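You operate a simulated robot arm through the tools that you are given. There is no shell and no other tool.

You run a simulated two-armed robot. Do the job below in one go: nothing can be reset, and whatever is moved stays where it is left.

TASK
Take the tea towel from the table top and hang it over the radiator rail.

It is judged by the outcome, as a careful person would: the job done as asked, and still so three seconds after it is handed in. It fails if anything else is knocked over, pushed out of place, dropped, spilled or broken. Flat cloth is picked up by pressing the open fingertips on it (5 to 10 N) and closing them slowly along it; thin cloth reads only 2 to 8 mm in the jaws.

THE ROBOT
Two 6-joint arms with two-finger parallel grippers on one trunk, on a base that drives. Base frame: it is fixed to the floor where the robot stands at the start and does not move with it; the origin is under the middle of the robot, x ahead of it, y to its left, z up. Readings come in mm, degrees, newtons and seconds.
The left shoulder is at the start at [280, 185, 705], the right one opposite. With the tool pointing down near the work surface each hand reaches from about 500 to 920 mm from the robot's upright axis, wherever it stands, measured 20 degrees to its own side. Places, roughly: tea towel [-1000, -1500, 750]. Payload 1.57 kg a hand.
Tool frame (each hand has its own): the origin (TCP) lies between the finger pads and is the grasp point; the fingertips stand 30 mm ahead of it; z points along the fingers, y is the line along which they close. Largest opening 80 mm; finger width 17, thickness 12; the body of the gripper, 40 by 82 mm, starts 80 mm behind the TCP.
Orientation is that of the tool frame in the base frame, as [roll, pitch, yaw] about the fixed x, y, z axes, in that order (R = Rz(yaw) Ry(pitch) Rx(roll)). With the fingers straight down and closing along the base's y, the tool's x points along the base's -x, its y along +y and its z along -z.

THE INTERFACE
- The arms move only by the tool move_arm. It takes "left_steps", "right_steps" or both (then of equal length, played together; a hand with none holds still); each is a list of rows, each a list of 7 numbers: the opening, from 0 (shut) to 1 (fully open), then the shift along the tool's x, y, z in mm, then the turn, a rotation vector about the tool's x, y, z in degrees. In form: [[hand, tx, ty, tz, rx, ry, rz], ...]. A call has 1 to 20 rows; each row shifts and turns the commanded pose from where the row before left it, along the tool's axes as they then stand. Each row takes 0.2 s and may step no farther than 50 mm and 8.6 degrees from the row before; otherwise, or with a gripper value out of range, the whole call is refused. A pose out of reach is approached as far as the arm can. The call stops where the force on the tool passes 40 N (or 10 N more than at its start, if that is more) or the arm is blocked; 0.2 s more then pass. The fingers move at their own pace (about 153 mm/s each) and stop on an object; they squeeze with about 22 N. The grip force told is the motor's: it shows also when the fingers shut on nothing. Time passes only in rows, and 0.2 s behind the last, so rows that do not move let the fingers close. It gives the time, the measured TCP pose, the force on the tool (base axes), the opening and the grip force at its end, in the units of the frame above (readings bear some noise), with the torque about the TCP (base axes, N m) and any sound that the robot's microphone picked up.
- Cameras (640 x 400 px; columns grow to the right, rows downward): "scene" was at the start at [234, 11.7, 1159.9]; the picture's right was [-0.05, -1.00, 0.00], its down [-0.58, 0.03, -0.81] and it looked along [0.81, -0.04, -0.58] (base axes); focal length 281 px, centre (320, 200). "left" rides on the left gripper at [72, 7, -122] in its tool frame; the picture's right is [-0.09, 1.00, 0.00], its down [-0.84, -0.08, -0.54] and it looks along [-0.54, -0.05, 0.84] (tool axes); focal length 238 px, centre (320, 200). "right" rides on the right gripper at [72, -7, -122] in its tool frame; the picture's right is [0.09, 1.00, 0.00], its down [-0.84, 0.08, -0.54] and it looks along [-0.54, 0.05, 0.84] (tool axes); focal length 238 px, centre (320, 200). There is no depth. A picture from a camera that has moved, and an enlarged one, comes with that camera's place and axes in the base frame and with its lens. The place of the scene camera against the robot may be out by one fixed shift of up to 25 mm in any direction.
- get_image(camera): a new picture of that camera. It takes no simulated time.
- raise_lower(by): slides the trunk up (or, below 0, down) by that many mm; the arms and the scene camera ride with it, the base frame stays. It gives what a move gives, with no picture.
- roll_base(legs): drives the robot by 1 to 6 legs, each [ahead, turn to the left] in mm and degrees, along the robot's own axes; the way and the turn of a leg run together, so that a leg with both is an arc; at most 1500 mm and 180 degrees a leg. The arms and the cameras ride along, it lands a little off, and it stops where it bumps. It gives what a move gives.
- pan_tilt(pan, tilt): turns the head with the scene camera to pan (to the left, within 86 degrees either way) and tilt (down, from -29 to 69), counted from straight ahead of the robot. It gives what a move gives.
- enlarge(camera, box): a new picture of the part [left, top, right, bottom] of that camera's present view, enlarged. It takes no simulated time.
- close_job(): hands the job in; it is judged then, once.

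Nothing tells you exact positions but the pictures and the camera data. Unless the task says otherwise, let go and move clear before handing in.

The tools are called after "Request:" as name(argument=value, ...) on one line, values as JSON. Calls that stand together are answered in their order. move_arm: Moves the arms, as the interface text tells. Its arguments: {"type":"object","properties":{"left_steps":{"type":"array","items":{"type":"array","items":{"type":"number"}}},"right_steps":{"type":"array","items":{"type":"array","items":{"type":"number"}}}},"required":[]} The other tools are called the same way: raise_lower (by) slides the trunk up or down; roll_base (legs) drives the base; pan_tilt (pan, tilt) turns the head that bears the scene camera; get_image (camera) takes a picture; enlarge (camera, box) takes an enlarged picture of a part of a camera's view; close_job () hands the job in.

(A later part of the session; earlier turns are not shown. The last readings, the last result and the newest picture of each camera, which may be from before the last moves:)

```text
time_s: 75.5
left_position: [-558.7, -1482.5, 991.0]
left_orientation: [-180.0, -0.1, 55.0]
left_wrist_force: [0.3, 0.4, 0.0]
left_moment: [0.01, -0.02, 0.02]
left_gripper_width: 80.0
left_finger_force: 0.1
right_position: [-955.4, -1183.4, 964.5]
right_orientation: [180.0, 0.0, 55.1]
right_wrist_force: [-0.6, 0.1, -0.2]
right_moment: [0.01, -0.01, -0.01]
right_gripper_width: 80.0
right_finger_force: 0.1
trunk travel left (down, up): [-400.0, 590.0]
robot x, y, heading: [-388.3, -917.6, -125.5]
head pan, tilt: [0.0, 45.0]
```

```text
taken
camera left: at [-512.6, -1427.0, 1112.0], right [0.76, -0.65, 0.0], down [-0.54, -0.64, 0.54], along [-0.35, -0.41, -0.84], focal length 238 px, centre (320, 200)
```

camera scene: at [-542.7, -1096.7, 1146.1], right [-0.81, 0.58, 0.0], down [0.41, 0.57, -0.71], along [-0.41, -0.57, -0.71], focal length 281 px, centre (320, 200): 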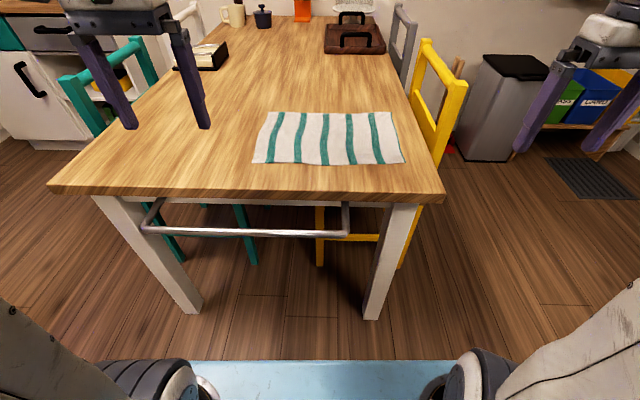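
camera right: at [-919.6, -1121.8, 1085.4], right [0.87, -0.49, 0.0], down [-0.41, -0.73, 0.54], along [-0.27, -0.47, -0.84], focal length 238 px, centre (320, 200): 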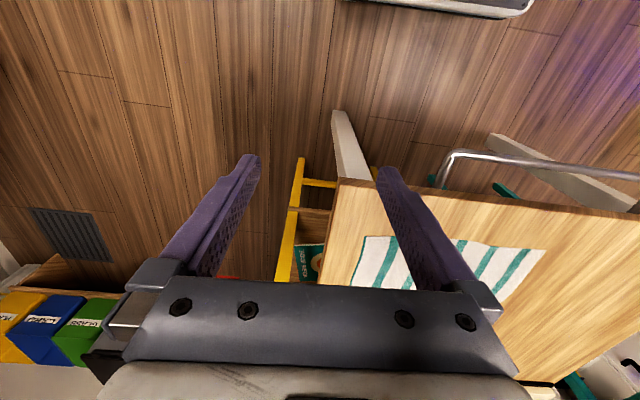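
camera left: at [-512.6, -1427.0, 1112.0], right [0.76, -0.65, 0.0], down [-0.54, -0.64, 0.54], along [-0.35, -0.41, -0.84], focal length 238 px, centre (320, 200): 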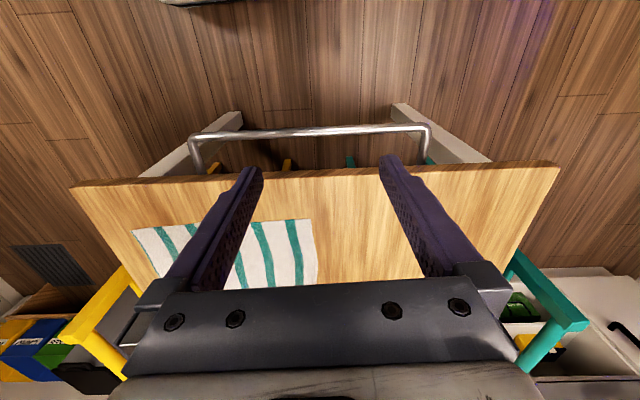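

Everything lines up: the towel's near edge is about 762 mm ahead of me, spanning lateral +150 to -211 mm. I set both grippers half open above its two near corners, just inside the edge.

Request:
move_arm(left_steps=[[0.5, -36.6, -12, 0, 0, 0, 0], [0.5, -36.6, -12, 0, 0, 0, 0], [0.5, -36.6, -12, 0, 0, 0, 0], [0.5, -36.6, -12, 0, 0, 0, 0], [0.5, -36.6, -12, 0, 0, 0, 0], [0.5, -36.6, -12, 0, 0, 0, 0], [0.5, 0, 0, 44, 0, 0, 0], [0.5, 0, 0, 44, 0, 0, 0], [0.5, 0, 0, 44, 0, 0, 0], [0.5, 0, 0, 44, 0, 0, 0]], right_steps=[[0.5, -39.5, 23.2, 0, 0, 0, 0], [0.5, -39.5, 23.2, 0, 0, 0, 0], [0.5, -39.5, 23.2, 0, 0, 0, 0], [0.5, -39.5, 23.2, 0, 0, 0, 0], [0.5, -39.5, 23.2, 0, 0, 0, 0], [0.5, -39.5, 23.2, 0, 0, 0, 0], [0.5, 0, 0, 37.5, 0, 0, 0], [0.5, 0, 0, 37.5, 0, 0, 0], [0.5, 0, 0, 37.5, 0, 0, 0], [0.5, 0, 0, 37.5, 0, 0, 0]])

Request:
get_image(camera="left")

Request:
get_image(camera="right")

Request:
get_image(camera="scene")

```text
time_s: 77.7
left_position: [-725.6, -1604.2, 792.8]
left_orientation: [-180.0, 0.2, 55.1]
left_wrist_force: [0.6, -0.4, 0.1]
left_moment: [-0.02, 0.03, 0.01]
left_gripper_width: 39.9
left_finger_force: 0.0
left hand out of reach, approached as far as the arm can: row 6
right_position: [-970.1, -1448.9, 808.0]
right_orientation: [-179.9, 0.1, 55.2]
right_wrist_force: [0.3, -0.1, 0.6]
right_moment: [0.02, -0.02, -0.02]
right_gripper_width: 40.1
right_finger_force: 0.0
right hand out of reach, approached as far as the arm can: row 6
trunk travel left (down, up): [-400.0, 590.0]
robot x, y, heading: [-386.7, -917.2, -125.6]
head pan, tilt: [0.0, 45.0]
```

```text
taken
camera left: at [-679.3, -1549.2, 914.4], right [0.76, -0.65, 0.0], down [-0.54, -0.64, 0.54], along [-0.35, -0.42, -0.84], focal length 238 px, centre (320, 200)
```

left: 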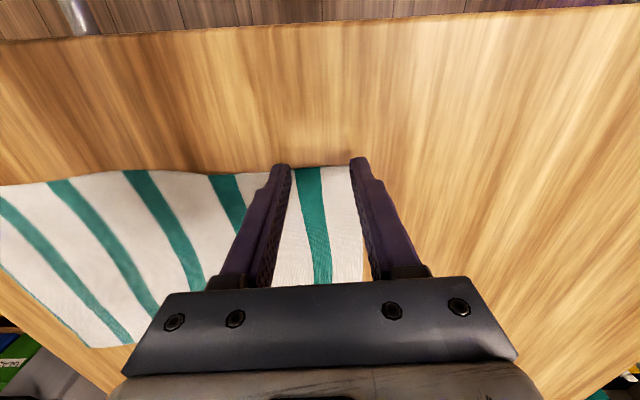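

```text
taken
camera right: at [-934.2, -1385.0, 930.5], right [0.87, -0.49, 0.0], down [-0.41, -0.73, 0.54], along [-0.27, -0.47, -0.84], focal length 238 px, centre (320, 200)
```

right: 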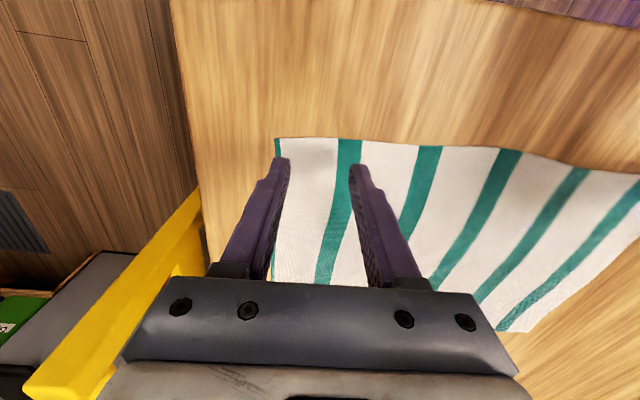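

```text
taken
camera scene: at [-542.5, -1096.5, 1146.2], right [-0.81, 0.58, 0.0], down [0.41, 0.58, -0.71], along [-0.41, -0.58, -0.71], focal length 281 px, centre (320, 200)
```

scene: 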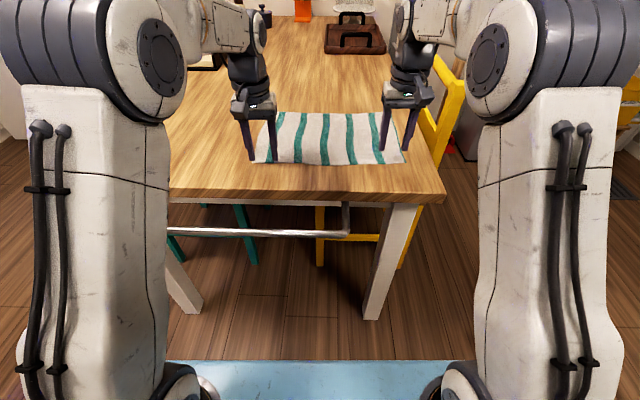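

Both hands hover just above the towel corners, the left about 23 mm and the right about 10 mm short of where I want them. I nudge them forward and check.

Request:
move_arm(left_steps=[[0.5, -12, 1, 0, 0, 0, 0], [0.5, -11, 0, 0, 0, 0, 0]], right_steps=[[0.5, -6, 0, 8, 0, 0, 0], [0.5, -6, 0, 7, 0, 0, 0]])

Request:
get_image(camera="left")

Request:
get_image(camera="right")

```text
time_s: 78.2
left_position: [-735.1, -1622.3, 795.0]
left_orientation: [180.0, 0.0, 55.2]
left_wrist_force: [-0.7, 0.6, -0.1]
left_moment: [-0.04, 0.06, -0.01]
left_gripper_width: 40.1
left_finger_force: 0.0
right_position: [-978.1, -1458.6, 794.6]
right_orientation: [-179.9, 0.0, 55.2]
right_wrist_force: [0.2, -0.2, -0.3]
right_moment: [-0.03, 0.0, -0.01]
right_gripper_width: 39.9
right_finger_force: 0.0
trunk travel left (down, up): [-400.0, 590.0]
robot x, y, heading: [-389.9, -913.4, -125.4]
head pan, tilt: [0.0, 45.0]
```

```text
taken
camera left: at [-690.9, -1567.2, 917.1], right [0.76, -0.65, 0.0], down [-0.54, -0.64, 0.54], along [-0.35, -0.41, -0.84], focal length 238 px, centre (320, 200)
```

left: 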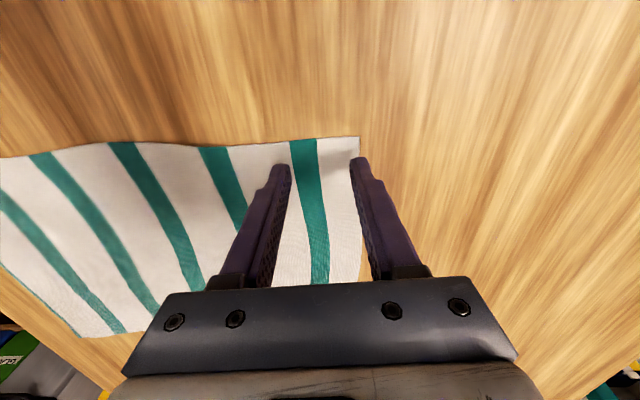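

```text
taken
camera right: at [-942.7, -1396.3, 915.8], right [0.87, -0.49, 0.0], down [-0.41, -0.73, 0.54], along [-0.27, -0.47, -0.84], focal length 238 px, centre (320, 200)
```

right: 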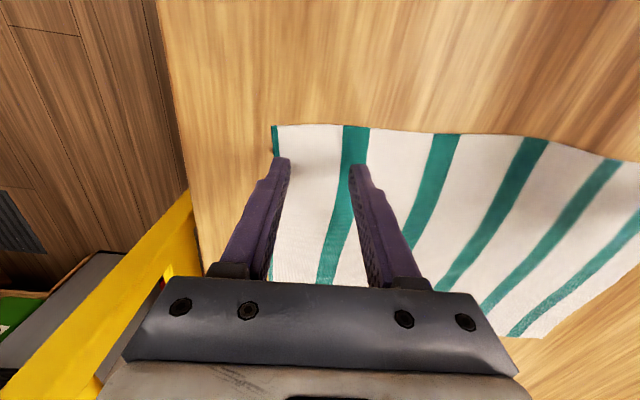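

The left hand's outer finger sits right at the side edge, so I shift it inward by 10 mm. Then I lower both carefully toward the table to feel contact.

Request:
move_arm(left_steps=[[0.5, -4, -10, 0, 0, 0, 0], [0.5, 0, 0, 5, 0, 0, 0], [0.5, 0, 0, 4, 0, 0, 0], [0.5, 0, 0, 2, 0, 0, 0], [0.5, 0, 0, 1, 0, 0, 0], [0.5, 0, 0, 1, 0, 0, 0]], right_steps=[[0.5, 2, 4, 0, 0, 0, 0], [0.5, 0, 0, 5, 0, 0, 0], [0.5, 0, 0, 4, 0, 0, 0], [0.5, 0, 0, 2, 0, 0, 0], [0.5, 0, 0, 1, 0, 0, 0], [0.5, 0, 0, 1, 0, 0, 0]])

```text
time_s: 79.7
left_position: [-747.7, -1620.7, 784.6]
left_orientation: [180.0, -0.1, 55.1]
left_wrist_force: [1.0, -0.9, -0.4]
left_moment: [0.0, 0.02, 0.0]
left_gripper_width: 40.2
left_finger_force: 0.0
right_position: [-974.4, -1459.9, 781.4]
right_orientation: [-179.9, 0.2, 55.1]
right_wrist_force: [-1.4, -1.2, 4.5]
right_moment: [0.01, 0.08, 0.02]
right_gripper_width: 40.3
right_finger_force: 0.0
trunk travel left (down, up): [-400.0, 590.0]
robot x, y, heading: [-387.2, -918.4, -125.5]
head pan, tilt: [0.0, 45.0]
```

The right fingertips touch (4.5 N) while the left ones are still just above the cloth. I lower a bit more in 1 mm steps.

Request:
move_arm(left_steps=[[0.5, 0, 0, 1, 0, 0, 0], [0.5, 0, 0, 1, 0, 0, 0]], right_steps=[[0.5, 0, 0, 0.5, 0, 0, 0], [0.5, 0, 0, 0, 0, 0, 0]])

```text
time_s: 80.2
left_position: [-748.3, -1619.6, 782.8]
left_orientation: [180.0, 0.1, 55.1]
left_wrist_force: [0.0, -0.2, 0.3]
left_moment: [0.0, 0.02, -0.01]
left_gripper_width: 40.3
left_finger_force: 0.2
right_position: [-974.5, -1460.8, 781.5]
right_orientation: [-180.0, 0.2, 55.2]
right_wrist_force: [-0.6, -0.9, 11.9]
right_moment: [0.12, 0.19, 0.04]
right_gripper_width: 39.7
right_finger_force: 0.1
trunk travel left (down, up): [-400.0, 590.0]
robot x, y, heading: [-390.9, -919.1, -125.6]
head pan, tilt: [0.0, 45.0]
```

Right contact is about 12 N, slightly firm; I ease off a touch and close the right gripper slowly along the cloth.

Request:
move_arm(right_steps=[[0.5, 0, 0, -0.3, 0, 0, 0], [0.45, 0, 0, 0, 0, 0, 0], [0.4, 0, 0, 0, 0, 0, 0], [0.35, 0, 0, 0, 0, 0, 0], [0.3, 0, 0, 0, 0, 0, 0]])

Request:
enlarge(camera="right", box=[200, 80, 440, 230])

```text
time_s: 81.5
left_position: [-748.1, -1619.7, 783.8]
left_orientation: [180.0, 0.1, 55.1]
left_wrist_force: [-0.2, 0.6, 0.2]
left_moment: [-0.02, 0.03, -0.01]
left_gripper_width: 40.2
left_finger_force: 0.1
right_position: [-973.4, -1459.1, 782.1]
right_orientation: [-179.9, 0.1, 55.2]
right_wrist_force: [1.2, -1.0, 15.2]
right_moment: [0.12, 0.17, 0.0]
right_gripper_width: 24.2
right_finger_force: 0.8
trunk travel left (down, up): [-400.0, 590.0]
robot x, y, heading: [-389.7, -917.4, -125.8]
head pan, tilt: [0.0, 45.0]
```

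```text
2.67 times, centred on (320, 155) of right
camera zoom: at [-937.1, -1397.4, 902.8], right [0.87, -0.49, 0.0], down [-0.41, -0.73, 0.54], along [-0.27, -0.47, -0.84], focal length 636 px, centre (320, 320)
```

zoom: 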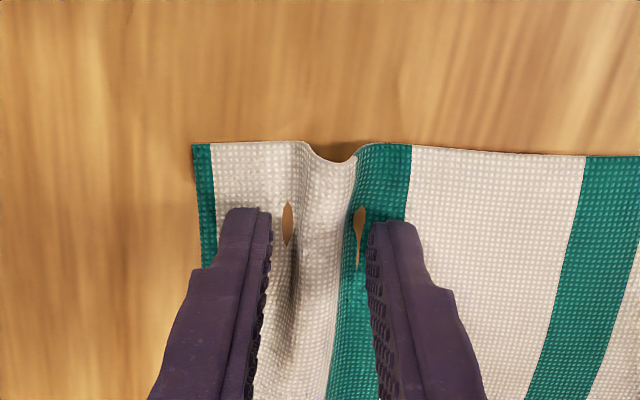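

A ridge is forming nicely between the right fingers; the press is 15 N, so I ease up slightly and finish closing.

Request:
move_arm(right_steps=[[0.3, 0, 0, -0.5, 0, 0, 0], [0.25, 0, 0, 0, 0, 0, 0], [0.2, 0, 0, 0, 0, 0, 0], [0.15, 0, 0, -0.2, 0, 0, 0], [0.1, 0, 0, 0, 0, 0, 0], [0.05, 0, 0, 0, 0, 0, 0], [0.0, 0, 0, 0, 0, 0, 0], [0.0, 0, 0, 0, 0, 0, 0]])

Request:
enlarge(camera="right", box=[200, 80, 440, 230])

```text
time_s: 83.2
left_position: [-748.1, -1619.0, 782.8]
left_orientation: [179.9, -0.1, 55.1]
left_wrist_force: [0.4, -0.3, 0.0]
left_moment: [0.03, -0.03, -0.02]
left_gripper_width: 40.0
left_finger_force: 0.1
right_position: [-975.0, -1461.1, 781.6]
right_orientation: [-179.9, 0.0, 55.2]
right_wrist_force: [-0.3, 0.6, 2.9]
right_moment: [0.02, 0.03, -0.01]
right_gripper_width: 6.8
right_finger_force: 22.4
trunk travel left (down, up): [-400.0, 590.0]
robot x, y, heading: [-390.5, -917.3, -125.5]
head pan, tilt: [0.0, 45.0]
```

```text
2.67 times, centred on (320, 155) of right
camera zoom: at [-938.2, -1397.6, 903.1], right [0.87, -0.49, 0.0], down [-0.41, -0.73, 0.54], along [-0.27, -0.47, -0.84], focal length 636 px, centre (320, 320)
```

zoom: 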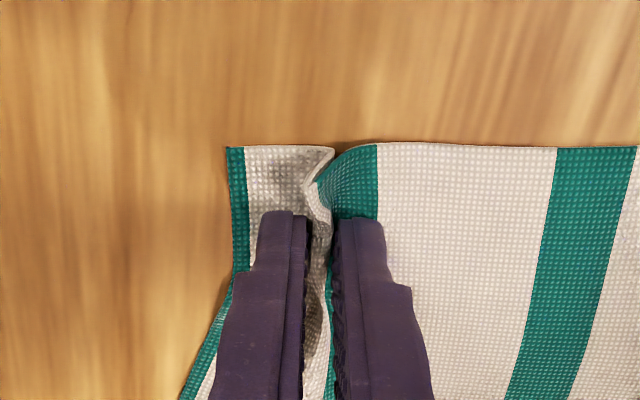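

The right hand holds cloth (6.8 mm in the jaws). Now the left: I check its position over the cloth and then lower it.

Request:
enlarge(camera="left", box=[200, 80, 440, 230])

Request:
move_arm(left_steps=[[0.5, 0, 0, 0.8, 0, 0, 0], [0.5, 0, 0, 0.7, 0, 0, 0]])

```text
2.67 times, centred on (320, 155) of left
camera zoom: at [-702.5, -1564.8, 904.2], right [0.76, -0.65, 0.0], down [-0.54, -0.64, 0.54], along [-0.35, -0.41, -0.84], focal length 636 px, centre (320, 320)
```

zoom: 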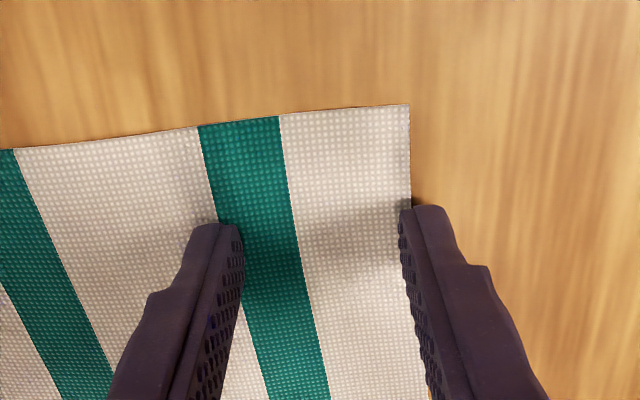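

```text
time_s: 83.8
left_position: [-748.1, -1621.0, 782.0]
left_orientation: [-180.0, 0.1, 55.1]
left_wrist_force: [0.0, 0.4, 1.6]
left_moment: [0.0, -0.02, 0.03]
left_gripper_width: 39.6
left_finger_force: 0.0
right_position: [-973.6, -1459.9, 782.0]
right_orientation: [-180.0, -0.1, 55.2]
right_wrist_force: [-0.1, 0.2, 1.7]
right_moment: [0.01, 0.04, -0.01]
right_gripper_width: 6.5
right_finger_force: 21.9
trunk travel left (down, up): [-400.0, 590.0]
robot x, y, heading: [-388.8, -918.1, -125.6]
head pan, tilt: [0.0, 45.0]
```

Gripping on the right pulled the towel over slightly, so the left hand's outer finger is at the cloth's side edge. I lift a little, shift the left hand inward and back, then press again.

Request:
move_arm(left_steps=[[0.5, 0, 0, -4, 0, 0, 0], [0.5, 11, -14, 0, 0, 0, 0], [0.5, 0, 0, 2.5, 0, 0, 0], [0.5, 0, 0, 1, 0, 0, 0], [0.5, 0, 0, 1, 0, 0, 0]])

Request:
enlarge(camera="left", box=[200, 80, 440, 230])

```text
time_s: 85.0
left_position: [-753.2, -1602.5, 780.5]
left_orientation: [-180.0, 0.2, 55.0]
left_wrist_force: [0.6, 2.5, 10.7]
left_moment: [-0.01, -0.17, 0.01]
left_gripper_width: 39.7
left_finger_force: 0.2
right_position: [-973.2, -1459.1, 782.6]
right_orientation: [179.9, 0.0, 55.2]
right_wrist_force: [1.0, 0.5, 0.5]
right_moment: [0.01, 0.01, 0.0]
right_gripper_width: 6.5
right_finger_force: 22.1
trunk travel left (down, up): [-400.0, 590.0]
robot x, y, heading: [-386.3, -913.6, -125.6]
head pan, tilt: [0.0, 45.0]
```

```text
2.67 times, centred on (320, 155) of left
camera zoom: at [-707.3, -1548.2, 902.6], right [0.76, -0.65, 0.0], down [-0.54, -0.64, 0.54], along [-0.35, -0.42, -0.84], focal length 636 px, centre (320, 320)
```

zoom: 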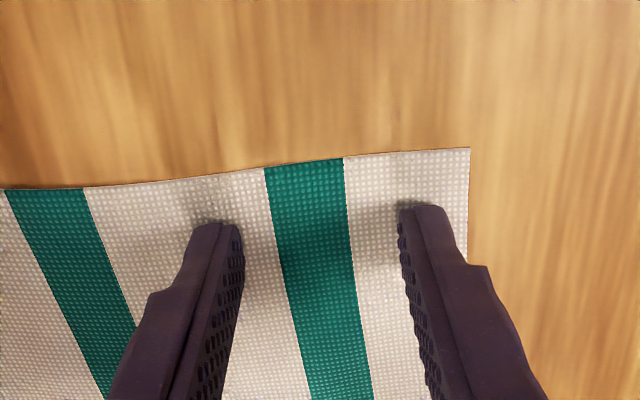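

Good placement with 10.7 N of press. I close the left gripper slowly, letting the hand drift inward so the cloth between the hands is not stretched.

Request:
move_arm(left_steps=[[0.5, 0, 0, -0.3, 0, 0, 0], [0.45, 0, -1.5, 0, 0, 0, 0], [0.4, 0, -1.5, 0, 0, 0, 0], [0.35, 0, -1.5, -0.1, 0, 0, 0], [0.3, 0, -1.5, -0.1, 0, 0, 0], [0.25, 0, -1.5, -0.1, 0, 0, 0], [0.2, 0, -1.5, -0.1, 0, 0, 0], [0.15, 0, -1.5, -0.1, 0, 0, 0], [0.1, 0, -1.5, 0, 0, 0, 0], [0.05, 0, -1, 0, 0, 0, 0], [0, 0, 0, 0, 0, 0, 0], [0, 0, 0, 0, 0, 0, 0]])

Request:
enlarge(camera="left", box=[200, 80, 440, 230])

Request:
get_image(camera="scene")

```text
time_s: 87.7
left_position: [-763.4, -1595.1, 781.4]
left_orientation: [-180.0, 0.1, 55.1]
left_wrist_force: [1.2, -2.3, 10.5]
left_moment: [-0.07, -0.1, -0.03]
left_gripper_width: 6.6
left_finger_force: 21.7
right_position: [-974.5, -1459.9, 782.7]
right_orientation: [-180.0, 0.1, 55.2]
right_wrist_force: [0.3, 0.2, 0.4]
right_moment: [0.0, 0.02, -0.05]
right_gripper_width: 6.5
right_finger_force: 22.0
trunk travel left (down, up): [-400.0, 590.0]
robot x, y, heading: [-390.1, -916.1, -125.5]
head pan, tilt: [0.0, 45.0]
```

```text
2.67 times, centred on (320, 155) of left
camera zoom: at [-717.6, -1540.2, 902.8], right [0.76, -0.65, 0.0], down [-0.54, -0.64, 0.54], along [-0.35, -0.41, -0.84], focal length 636 px, centre (320, 320)
```

zoom: 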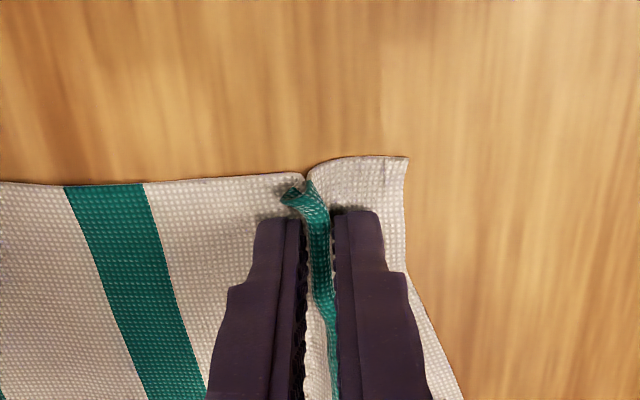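

```text
taken
camera scene: at [-542.5, -1096.5, 1146.2], right [-0.81, 0.58, 0.0], down [0.41, 0.57, -0.71], along [-0.41, -0.58, -0.71], focal length 281 px, centre (320, 200)
```

scene: 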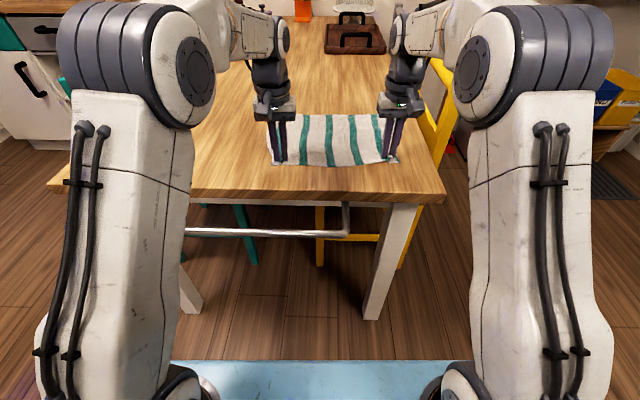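

Both hands hold cloth, about 250 mm apart. I lift it straight off the table by raising the trunk.

Request:
raise_lower(by=280)

Request:
get_image(camera="scene")

Request:
get_image(camera="left")

Request:
get_image(camera="right")

```text
time_s: 90.5
left_position: [-763.4, -1595.0, 1060.3]
left_orientation: [-180.0, 0.0, 55.1]
left_wrist_force: [0.8, 0.0, -0.7]
left_moment: [-0.01, 0.01, 0.02]
left_gripper_width: 6.3
left_finger_force: 22.2
right_position: [-974.4, -1459.1, 1061.8]
right_orientation: [179.9, 0.1, 55.2]
right_wrist_force: [0.6, 0.3, -1.2]
right_moment: [0.02, 0.0, -0.02]
right_gripper_width: 6.6
right_finger_force: 22.0
trunk travel left (down, up): [-680.0, 310.0]
robot x, y, heading: [-388.1, -914.3, -125.6]
head pan, tilt: [0.0, 45.0]
```

```text
taken
camera scene: at [-542.7, -1096.8, 1426.1], right [-0.81, 0.58, 0.0], down [0.41, 0.58, -0.71], along [-0.41, -0.58, -0.71], focal length 281 px, centre (320, 200)
```

scene: 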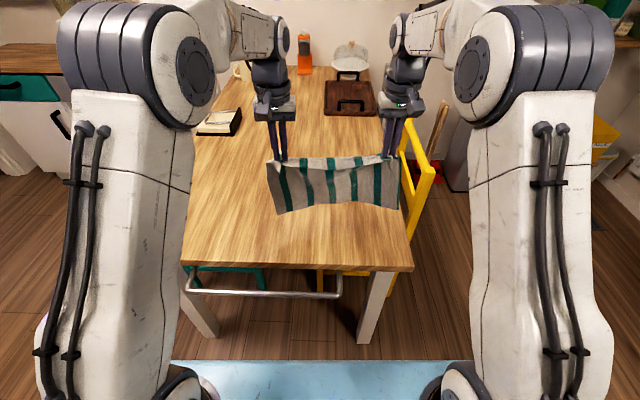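

```text
taken
camera left: at [-717.8, -1540.5, 1182.5], right [0.76, -0.65, 0.0], down [-0.54, -0.64, 0.54], along [-0.35, -0.41, -0.84], focal length 238 px, centre (320, 200)
```

left: 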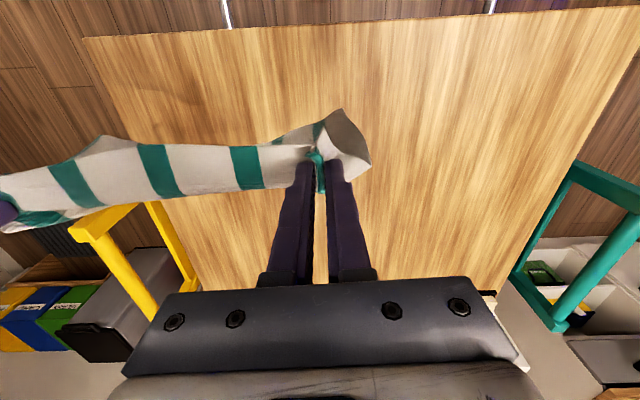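

```text
taken
camera right: at [-938.3, -1397.8, 1183.2], right [0.87, -0.49, 0.0], down [-0.41, -0.73, 0.54], along [-0.27, -0.47, -0.84], focal length 238 px, centre (320, 200)
```

right: 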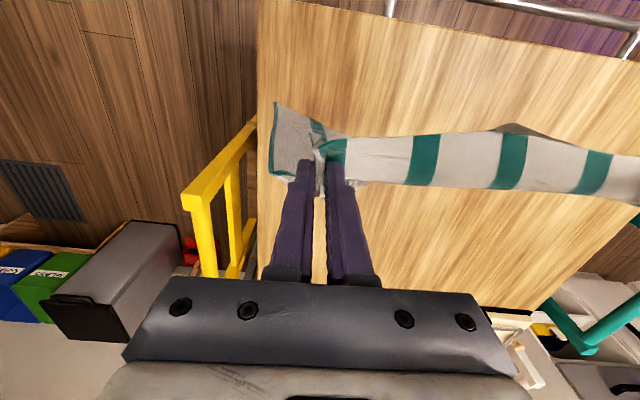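

The towel hangs cleanly from both hands. I draw the hands in so they sweep less, then back away from the table.

Request:
move_arm(left_steps=[[0, 35, 0, 0, 0, 0, 0], [0, 40, 0, 0, 0, 0, 0], [0, 40, 0, 0, 0, 0, 0], [0, 40, 0, 0, 0, 0, 0], [0, 35, 0, 0, 0, 0, 0]], right_steps=[[0, 35, 0, 0, 0, 0, 0], [0, 40, 0, 0, 0, 0, 0], [0, 40, 0, 0, 0, 0, 0], [0, 40, 0, 0, 0, 0, 0], [0, 35, 0, 0, 0, 0, 0]])

Request:
roll_base(legs=[[-150, 0], [0, -49.9]])

Request:
get_image(camera="scene")

```text
time_s: 91.7
left_position: [-656.6, -1439.3, 1060.1]
left_orientation: [-179.9, 0.2, 55.0]
left_wrist_force: [-0.4, -0.1, -1.4]
left_moment: [0.01, 0.01, -0.03]
left_gripper_width: 6.8
left_finger_force: 21.7
right_position: [-864.1, -1305.6, 1064.8]
right_orientation: [179.9, 0.0, 55.2]
right_wrist_force: [0.2, 0.3, -0.8]
right_moment: [0.04, -0.04, -0.03]
right_gripper_width: 6.7
right_finger_force: 21.8
trunk travel left (down, up): [-680.0, 310.0]
robot x, y, heading: [-386.0, -915.4, -125.6]
head pan, tilt: [0.0, 45.0]
```

```text
time_s: 95.3
left_position: [-874.8, -931.1, 1061.0]
left_orientation: [179.9, -0.1, 5.3]
left_wrist_force: [-0.7, 2.3, 0.5]
left_moment: [0.09, 0.0, 0.03]
left_gripper_width: 2.5
left_finger_force: 22.1
right_position: [-907.2, -687.0, 1066.0]
right_orientation: [180.0, 0.0, 5.5]
right_wrist_force: [0.2, -2.6, 0.0]
right_moment: [-0.08, -0.04, -0.01]
right_gripper_width: 4.6
right_finger_force: 22.2
trunk travel left (down, up): [-680.0, 310.0]
robot x, y, heading: [-304.1, -797.1, -175.4]
head pan, tilt: [0.0, 45.0]
```

```text
taken
camera scene: at [-557.2, -800.3, 1426.1], right [-0.08, 1.0, 0.0], down [0.7, 0.06, -0.71], along [-0.7, -0.06, -0.71], focal length 281 px, centre (320, 200)
```

scene: 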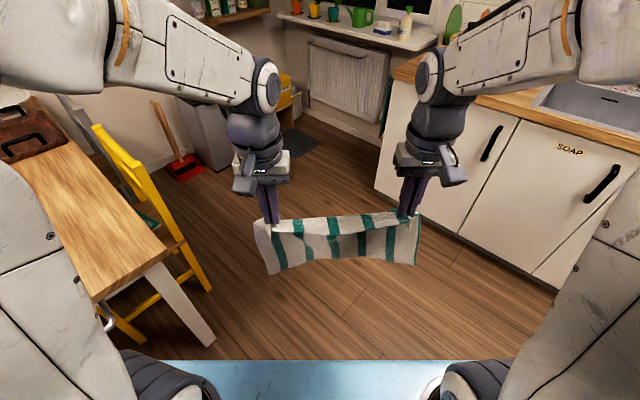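

The towel is still held, but it's a bit taut (2.5 N between hands) and the jaw readings have dropped. I bring the hands slightly closer to relieve the tension and inspect the grips.

Request:
move_arm(left_steps=[[0, 0, -5, 0, 0, 0, 0], [0, 0, -5, 0, 0, 0, 0]], right_steps=[[0, 0, 5, 0, 0, 0, 0], [0, 0, 5, 0, 0, 0, 0]])

Request:
enlarge(camera="left", box=[200, 60, 440, 210])

Request:
enlarge(camera="right", box=[200, 60, 440, 210])

Request:
enlarge(camera="scene", box=[220, 140, 460, 290])

```text
time_s: 95.9
left_position: [-876.2, -921.5, 1060.7]
left_orientation: [-180.0, -0.1, 5.5]
left_wrist_force: [-0.2, -0.2, -0.9]
left_moment: [-0.03, 0.0, -0.01]
left_gripper_width: 2.5
left_finger_force: 22.1
right_position: [-907.0, -694.4, 1065.2]
right_orientation: [-179.9, 0.0, 5.4]
right_wrist_force: [0.0, 0.1, 0.0]
right_moment: [0.01, 0.02, -0.04]
right_gripper_width: 2.5
right_finger_force: 22.1
trunk travel left (down, up): [-680.0, 310.0]
robot x, y, heading: [-300.7, -796.7, -175.0]
head pan, tilt: [0.0, 45.0]
```

```text
2.67 times, centred on (320, 135) of left
camera zoom: at [-804.4, -921.5, 1181.7], right [0.0, -1.0, 0.0], down [-0.84, 0.0, 0.54], along [-0.54, 0.0, -0.84], focal length 636 px, centre (320, 373)
```

zoom: 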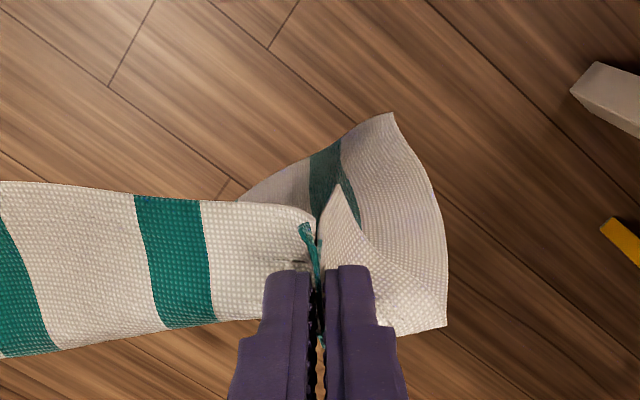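

```text
2.67 times, centred on (320, 135) of right
camera zoom: at [-835.2, -682.8, 1187.0], right [0.19, -0.98, 0.0], down [-0.83, -0.16, 0.54], along [-0.53, -0.1, -0.84], focal length 636 px, centre (320, 373)
```

zoom: 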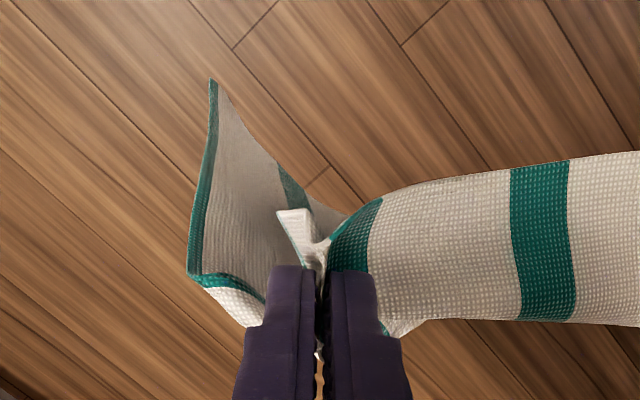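

```text
2.67 times, centred on (340, 215) of scene
camera zoom: at [-557.2, -800.2, 1426.1], right [-0.08, 1.0, 0.0], down [0.7, 0.06, -0.71], along [-0.7, -0.06, -0.71], focal length 748 px, centre (267, 160)
```

zoom: 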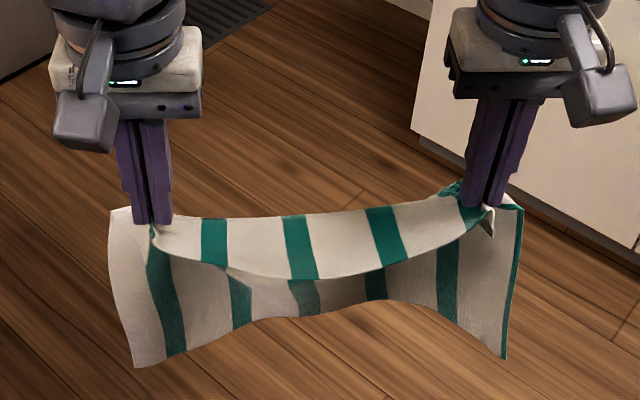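

The towel is held by both hands with a little slack now. I carry on to the middle of the floor lane.

Request:
roll_base(legs=[[1015, 0]])

Request:
get_image(camera="scene")

```text
time_s: 101.0
left_position: [-1870.0, -1009.0, 1060.2]
left_orientation: [-179.9, 0.1, 5.8]
left_wrist_force: [0.4, -0.4, 0.0]
left_moment: [0.0, -0.05, 0.07]
left_gripper_width: 2.2
left_finger_force: 22.3
right_position: [-1902.1, -782.7, 1065.8]
right_orientation: [180.0, 0.0, 5.9]
right_wrist_force: [0.4, 0.0, 0.4]
right_moment: [-0.06, 0.0, -0.05]
right_gripper_width: 2.6
right_finger_force: 22.1
trunk travel left (down, up): [-680.0, 310.0]
robot x, y, heading: [-1297.8, -880.2, -174.9]
head pan, tilt: [0.0, 45.0]
```

```text
taken
camera scene: at [-1551.4, -886.0, 1426.1], right [-0.09, 1.0, 0.0], down [0.7, 0.06, -0.71], along [-0.7, -0.06, -0.71], focal length 281 px, centre (320, 200)
```

scene: 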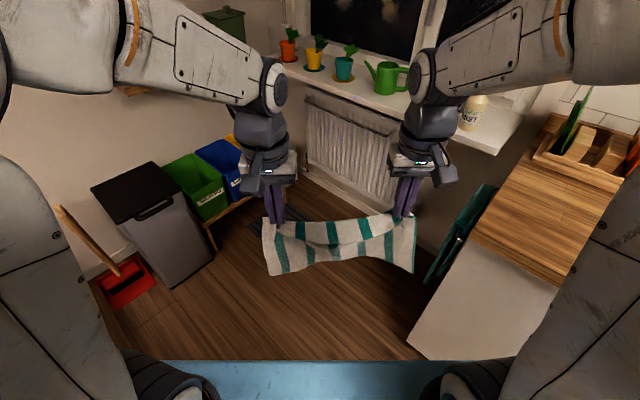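

Clear so far. I turn slightly left and continue to the spot in front of the radiator, then turn to face it.

Request:
roll_base(legs=[[0, 20.6], [700, 0]])

Request:
roll_base(legs=[[0, -50]])

Request:
pan_tilt(pan=0, tilt=40)

Request:
get_image(camera="scene")

```text
time_s: 106.0
left_position: [-2435.5, -1502.9, 1060.6]
left_orientation: [-180.0, 0.1, 25.7]
left_wrist_force: [0.6, -0.1, 0.5]
left_moment: [-0.01, 0.02, -0.02]
left_gripper_width: 2.3
left_finger_force: 21.6
right_position: [-2543.1, -1300.5, 1066.2]
right_orientation: [180.0, 0.0, 25.8]
right_wrist_force: [-0.2, -0.2, -0.9]
right_moment: [0.0, 0.03, 0.0]
right_gripper_width: 2.4
right_finger_force: 21.8
trunk travel left (down, up): [-680.0, 310.0]
robot x, y, heading: [-1942.3, -1184.0, -154.9]
head pan, tilt: [0.0, 45.0]
```

```text
time_s: 108.8
left_position: [-2497.3, -996.9, 1060.3]
left_orientation: [180.0, 0.1, -25.8]
left_wrist_force: [-0.7, 0.2, 0.1]
left_moment: [0.02, 0.01, 0.02]
left_gripper_width: 2.3
left_finger_force: 22.1
right_position: [-2404.2, -786.1, 1064.7]
right_orientation: [180.0, -0.1, -25.7]
right_wrist_force: [0.2, 0.1, -0.8]
right_moment: [0.02, 0.01, 0.0]
right_gripper_width: 2.4
right_finger_force: 21.8
trunk travel left (down, up): [-680.0, 310.0]
robot x, y, heading: [-1940.5, -1184.6, 153.2]
head pan, tilt: [0.0, 45.0]
```

```text
time_s: 109.4
left_position: [-2496.1, -995.1, 1060.0]
left_orientation: [-180.0, 0.0, -25.9]
left_wrist_force: [0.9, -0.3, -0.4]
left_moment: [0.0, -0.01, 0.0]
left_gripper_width: 2.3
left_finger_force: 21.9
right_position: [-2404.2, -785.6, 1065.8]
right_orientation: [-180.0, 0.0, -25.7]
right_wrist_force: [0.6, 0.2, 0.1]
right_moment: [0.0, 0.03, 0.02]
right_gripper_width: 2.5
right_finger_force: 21.9
trunk travel left (down, up): [-680.0, 310.0]
robot x, y, heading: [-1941.7, -1185.4, 153.4]
head pan, tilt: [0.0, 40.0]
```

```text
taken
camera scene: at [-2173.9, -1059.9, 1433.4], right [0.45, 0.89, 0.0], down [0.57, -0.29, -0.77], along [-0.68, 0.34, -0.64], focal length 281 px, centre (320, 200)
```

scene: 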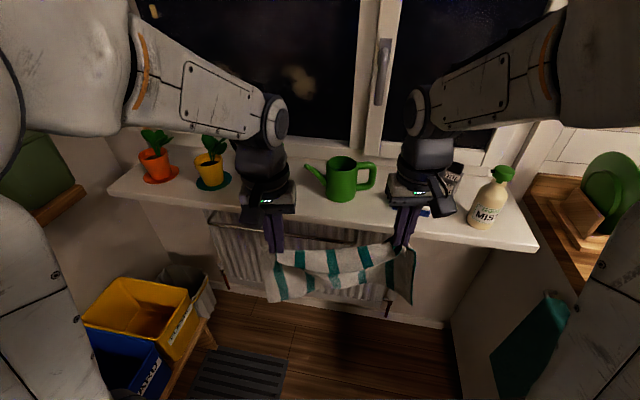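

I'm in front of the radiator with the towel in hand. I take hand-camera pictures to re-measure the rail and sill from here.

Request:
get_image(camera="left")

Request:
get_image(camera="right")

Request:
enlarge(camera="scene", box=[180, 130, 460, 330])

```text
taken
camera left: at [-2435.0, -1033.0, 1181.8], right [-0.52, -0.86, 0.0], down [-0.72, 0.43, 0.54], along [-0.47, 0.28, -0.84], focal length 238 px, centre (320, 200)
```

left: 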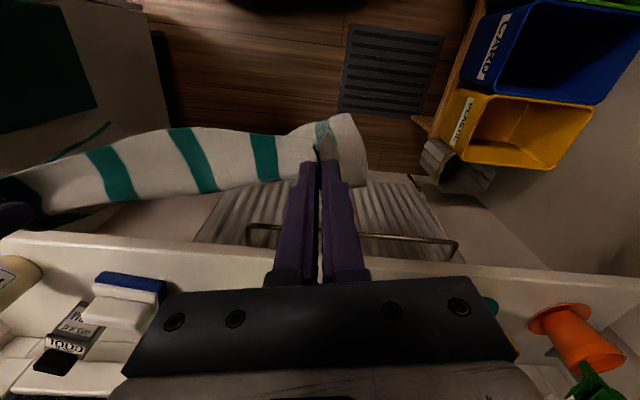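

```text
taken
camera right: at [-2337.1, -812.1, 1187.0], right [-0.35, -0.94, 0.0], down [-0.79, 0.29, 0.54], along [-0.51, 0.19, -0.84], focal length 238 px, centre (320, 200)
```

right: 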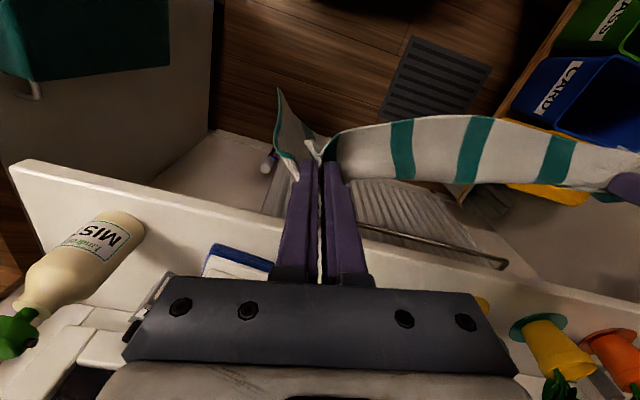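

```text
2.00 times, centred on (320, 230) of scene
camera zoom: at [-2173.9, -1059.9, 1433.4], right [0.45, 0.89, 0.0], down [0.57, -0.29, -0.77], along [-0.68, 0.34, -0.64], focal length 561 px, centre (320, 140)
```

zoom: 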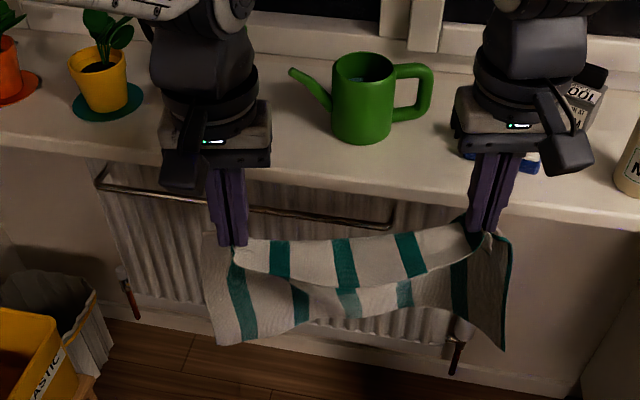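

Updated rail estimate: right end [-2658, -696], left end [-2973, -1114], z≈735. I move both hands sideways so they sit in line with the rail and yaw them square to the wall.

Request:
move_arm(left_steps=[[0, -18.3, 31.5, 0, 0, 0, 0], [0, -18.3, 31.5, 0, 0, 0, 0], [0, -18.3, 31.5, 0, 0, 0, 0], [0, -18.3, 31.5, 0, 0, 0, 0], [0, -18.3, 31.5, 0, 0, 0, 0], [0, 0, 0, 0, 0, 0, 3.7], [0, 0, 0, 0, 0, 0, 3.7], [0, 0, 0, 0, 0, 0, 3.7]], right_steps=[[0, -7.8, 32.3, 0, 0, 0, 0], [0, -7.8, 32.3, 0, 0, 0, 0], [0, -7.8, 32.3, 0, 0, 0, 0], [0, -7.8, 32.3, 0, 0, 0, 0], [0, -7.8, 32.3, 0, 0, 0, 0], [0, 0, 0, 0, 0, 0, 3.7], [0, 0, 0, 0, 0, 0, 3.7], [0, 0, 0, 0, 0, 0, 3.7]])

Request:
get_image(camera="scene")

```text
time_s: 111.2
left_position: [-2648.7, -1098.6, 1060.1]
left_orientation: [-179.9, 0.2, -37.0]
left_wrist_force: [-0.2, -0.5, 0.4]
left_moment: [0.03, 0.02, 0.02]
left_gripper_width: 2.3
left_finger_force: 22.0
right_position: [-2509.6, -915.6, 1065.1]
right_orientation: [-179.9, 0.0, -36.9]
right_wrist_force: [0.1, 0.4, 0.3]
right_moment: [0.0, 0.0, 0.04]
right_gripper_width: 2.4
right_finger_force: 21.8
trunk travel left (down, up): [-680.0, 310.0]
robot x, y, heading: [-1942.8, -1185.4, 153.5]
head pan, tilt: [0.0, 40.0]
```

```text
taken
camera scene: at [-2173.9, -1059.9, 1433.4], right [0.45, 0.89, 0.0], down [0.57, -0.29, -0.77], along [-0.68, 0.34, -0.64], focal length 281 px, centre (320, 200)
```

scene: 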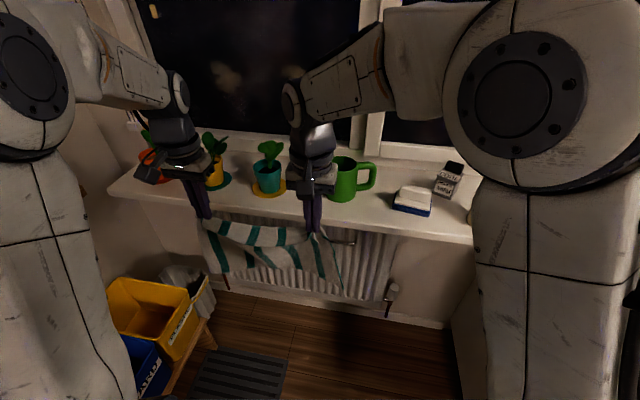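

Both hands are now aligned with the rail, 250 mm in front of it. I begin pitching the fingers forward, first half of the turn.

Request:
move_arm(left_steps=[[0, -8.5, 0, -6, 0, -8, 0], [0, -9.25, 0, -4.8, 0, -8, 0], [0, -9.8, 0, -3.4, 0, -8, 0], [0, -10.2, 0, -2, 0, -8, 0], [0, -10.4, 0, -0.6, 0, -8, 0]], right_steps=[[0, -8.5, 0, -6, 0, -8, 0], [0, -9.25, 0, -4.8, 0, -8, 0], [0, -9.8, 0, -3.4, 0, -8, 0], [0, -10.2, 0, -2, 0, -8, 0], [0, -10.4, 0, -0.6, 0, -8, 0]])

Request:
get_image(camera="scene")

```text
time_s: 112.4
left_position: [-2680.4, -1071.9, 1090.0]
left_orientation: [179.8, 40.0, -36.8]
left_wrist_force: [0.4, 0.3, 0.2]
left_moment: [-0.01, -0.02, 0.04]
left_gripper_width: 2.4
left_finger_force: 22.5
right_position: [-2544.5, -890.2, 1094.8]
right_orientation: [179.9, 40.1, -36.8]
right_wrist_force: [0.3, 0.0, 0.5]
right_moment: [0.01, 0.0, 0.04]
right_gripper_width: 2.5
right_finger_force: 21.6
trunk travel left (down, up): [-680.0, 310.0]
robot x, y, heading: [-1941.7, -1188.1, 153.3]
head pan, tilt: [0.0, 40.0]
```

```text
taken
camera scene: at [-2174.1, -1059.8, 1433.4], right [0.45, 0.89, 0.0], down [0.57, -0.29, -0.77], along [-0.68, 0.34, -0.64], focal length 281 px, centre (320, 200)
```

scene: 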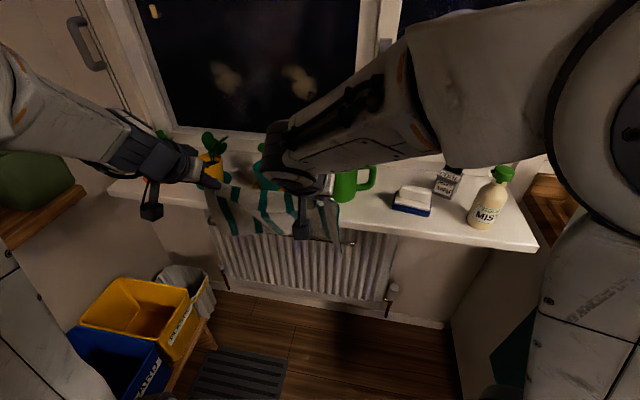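

The pitch is going as planned (40° so far). I complete the second half.

Request:
move_arm(left_steps=[[0, -10.4, 0, 0.9, 0, -8, 0], [0, -10.1, 0, 2.3, 0, -8, 0], [0, -9.7, 0, 3.7, 0, -8, 0], [0, -9.1, 0, 5, 0, -8, 0], [0, -8.3, 0, 6.2, 0, -8, 0]], right_steps=[[0, -10.4, 0, 0.9, 0, -8, 0], [0, -10.1, 0, 2.3, 0, -8, 0], [0, -9.7, 0, 3.7, 0, -8, 0], [0, -9.1, 0, 5, 0, -8, 0], [0, -8.3, 0, 6.2, 0, -8, 0]])

Request:
get_image(camera="scene")

Request:
get_image(camera="left")

Request:
get_image(camera="right")

```text
time_s: 113.6
left_position: [-2713.5, -1045.6, 1120.5]
left_orientation: [179.5, 80.1, -37.4]
left_wrist_force: [0.1, 0.4, -0.6]
left_moment: [-0.01, 0.0, 0.04]
left_gripper_width: 2.4
left_finger_force: 22.0
right_position: [-2576.3, -863.6, 1124.6]
right_orientation: [-180.0, 80.1, -36.8]
right_wrist_force: [-0.7, 0.1, -0.5]
right_moment: [-0.02, -0.02, 0.03]
right_gripper_width: 2.3
right_finger_force: 22.1
trunk travel left (down, up): [-680.0, 310.0]
robot x, y, heading: [-1943.9, -1191.3, 153.5]
head pan, tilt: [0.0, 40.0]
```

```text
taken
camera scene: at [-2173.7, -1060.0, 1433.4], right [0.45, 0.89, 0.0], down [0.57, -0.29, -0.77], along [-0.68, 0.34, -0.64], focal length 281 px, centre (320, 200)
```

scene: 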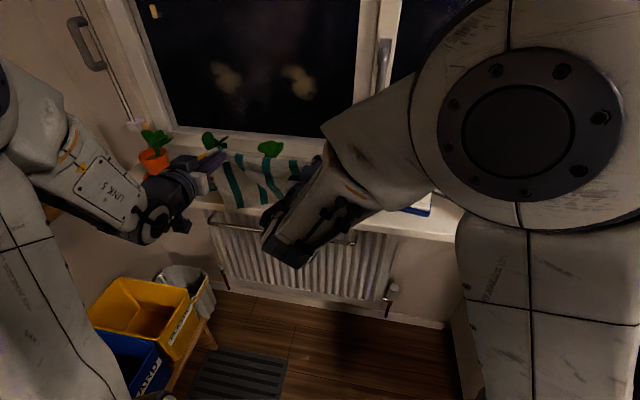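

```text
taken
camera left: at [-2613.2, -1130.8, 1070.1], right [-0.61, -0.79, 0.09], down [0.36, -0.17, 0.92], along [-0.71, 0.59, 0.39], focal length 238 px, centre (320, 200)
```

left: 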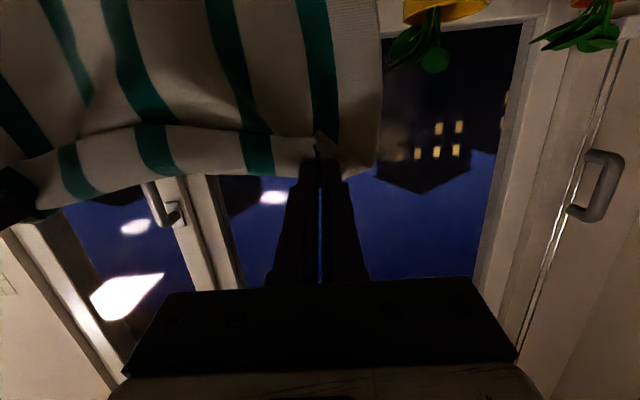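

```text
taken
camera right: at [-2465.7, -938.4, 1075.1], right [-0.58, -0.81, -0.09], down [0.27, -0.3, 0.92], along [-0.77, 0.51, 0.39], focal length 238 px, centre (320, 200)
```

right: 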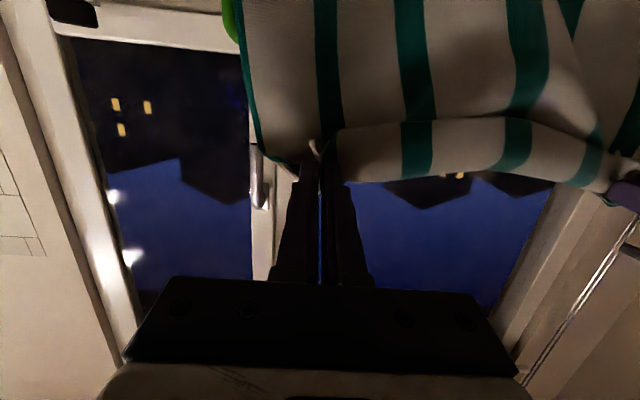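

Fingers now point forward, 10° below horizontal, in front of the sill edge. I lower the trunk in two steps to bring the hands under sill height.

Request:
raise_lower(by=-180)

Request:
get_image(camera="scene")

```text
time_s: 115.6
left_position: [-2714.1, -1045.5, 940.0]
left_orientation: [179.9, 80.0, -37.0]
left_wrist_force: [0.9, -0.6, 0.1]
left_moment: [0.01, -0.05, 0.02]
left_gripper_width: 2.4
left_finger_force: 22.3
right_position: [-2576.7, -864.3, 946.2]
right_orientation: [-179.8, 80.1, -36.6]
right_wrist_force: [0.6, -0.3, -0.6]
right_moment: [0.02, -0.01, 0.04]
right_gripper_width: 2.1
right_finger_force: 22.6
trunk travel left (down, up): [-500.0, 490.0]
robot x, y, heading: [-1941.4, -1188.8, 153.5]
head pan, tilt: [0.0, 40.0]
```

```text
taken
camera scene: at [-2174.0, -1059.9, 1253.4], right [0.45, 0.89, 0.0], down [0.57, -0.29, -0.77], along [-0.68, 0.34, -0.64], focal length 281 px, centre (320, 200)
```

scene: 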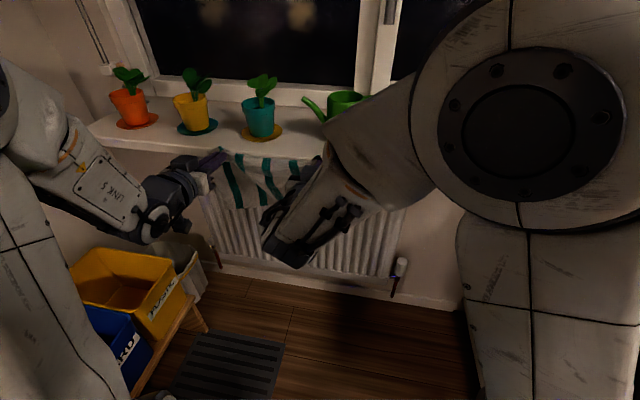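

Still clear. I lower the remaining 125 mm.

Request:
raise_lower(by=-125)

Request:
get_image(camera="scene")

Request:
get_image(camera="left")

Request:
get_image(camera="right")

```text
time_s: 117.2
left_position: [-2714.6, -1044.8, 815.7]
left_orientation: [179.8, 80.1, -37.1]
left_wrist_force: [-0.2, -0.4, -0.6]
left_moment: [0.0, 0.01, 0.03]
left_gripper_width: 2.1
left_finger_force: 22.2
right_position: [-2576.8, -863.9, 818.9]
right_orientation: [-179.8, 80.0, -36.6]
right_wrist_force: [0.0, 0.5, 0.0]
right_moment: [0.0, -0.01, -0.01]
right_gripper_width: 2.0
right_finger_force: 22.3
trunk travel left (down, up): [-375.0, 615.0]
robot x, y, heading: [-1938.3, -1184.8, 153.2]
head pan, tilt: [0.0, 40.0]
```

```text
taken
camera scene: at [-2174.0, -1059.9, 1128.4], right [0.45, 0.89, 0.0], down [0.57, -0.29, -0.77], along [-0.68, 0.34, -0.64], focal length 281 px, centre (320, 200)
```

scene: 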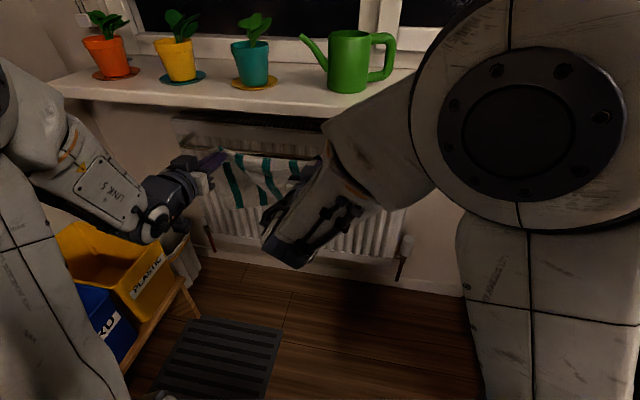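

```text
taken
camera left: at [-2613.2, -1130.5, 765.2], right [-0.61, -0.79, 0.09], down [0.36, -0.17, 0.92], along [-0.71, 0.59, 0.39], focal length 238 px, centre (320, 200)
```

left: 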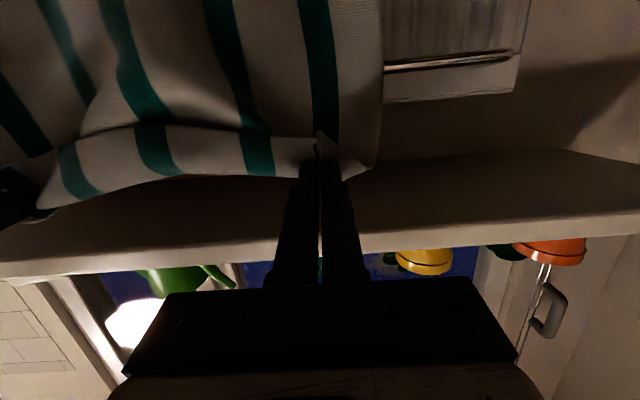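

```text
taken
camera right: at [-2465.8, -938.2, 770.2], right [-0.58, -0.81, -0.09], down [0.26, -0.3, 0.92], along [-0.77, 0.51, 0.39], focal length 238 px, centre (320, 200)
```

right: 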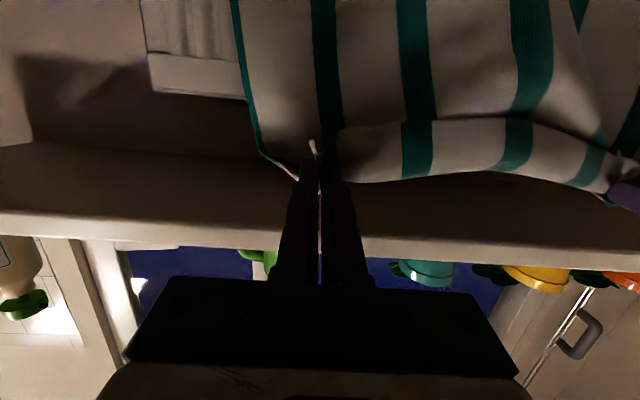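

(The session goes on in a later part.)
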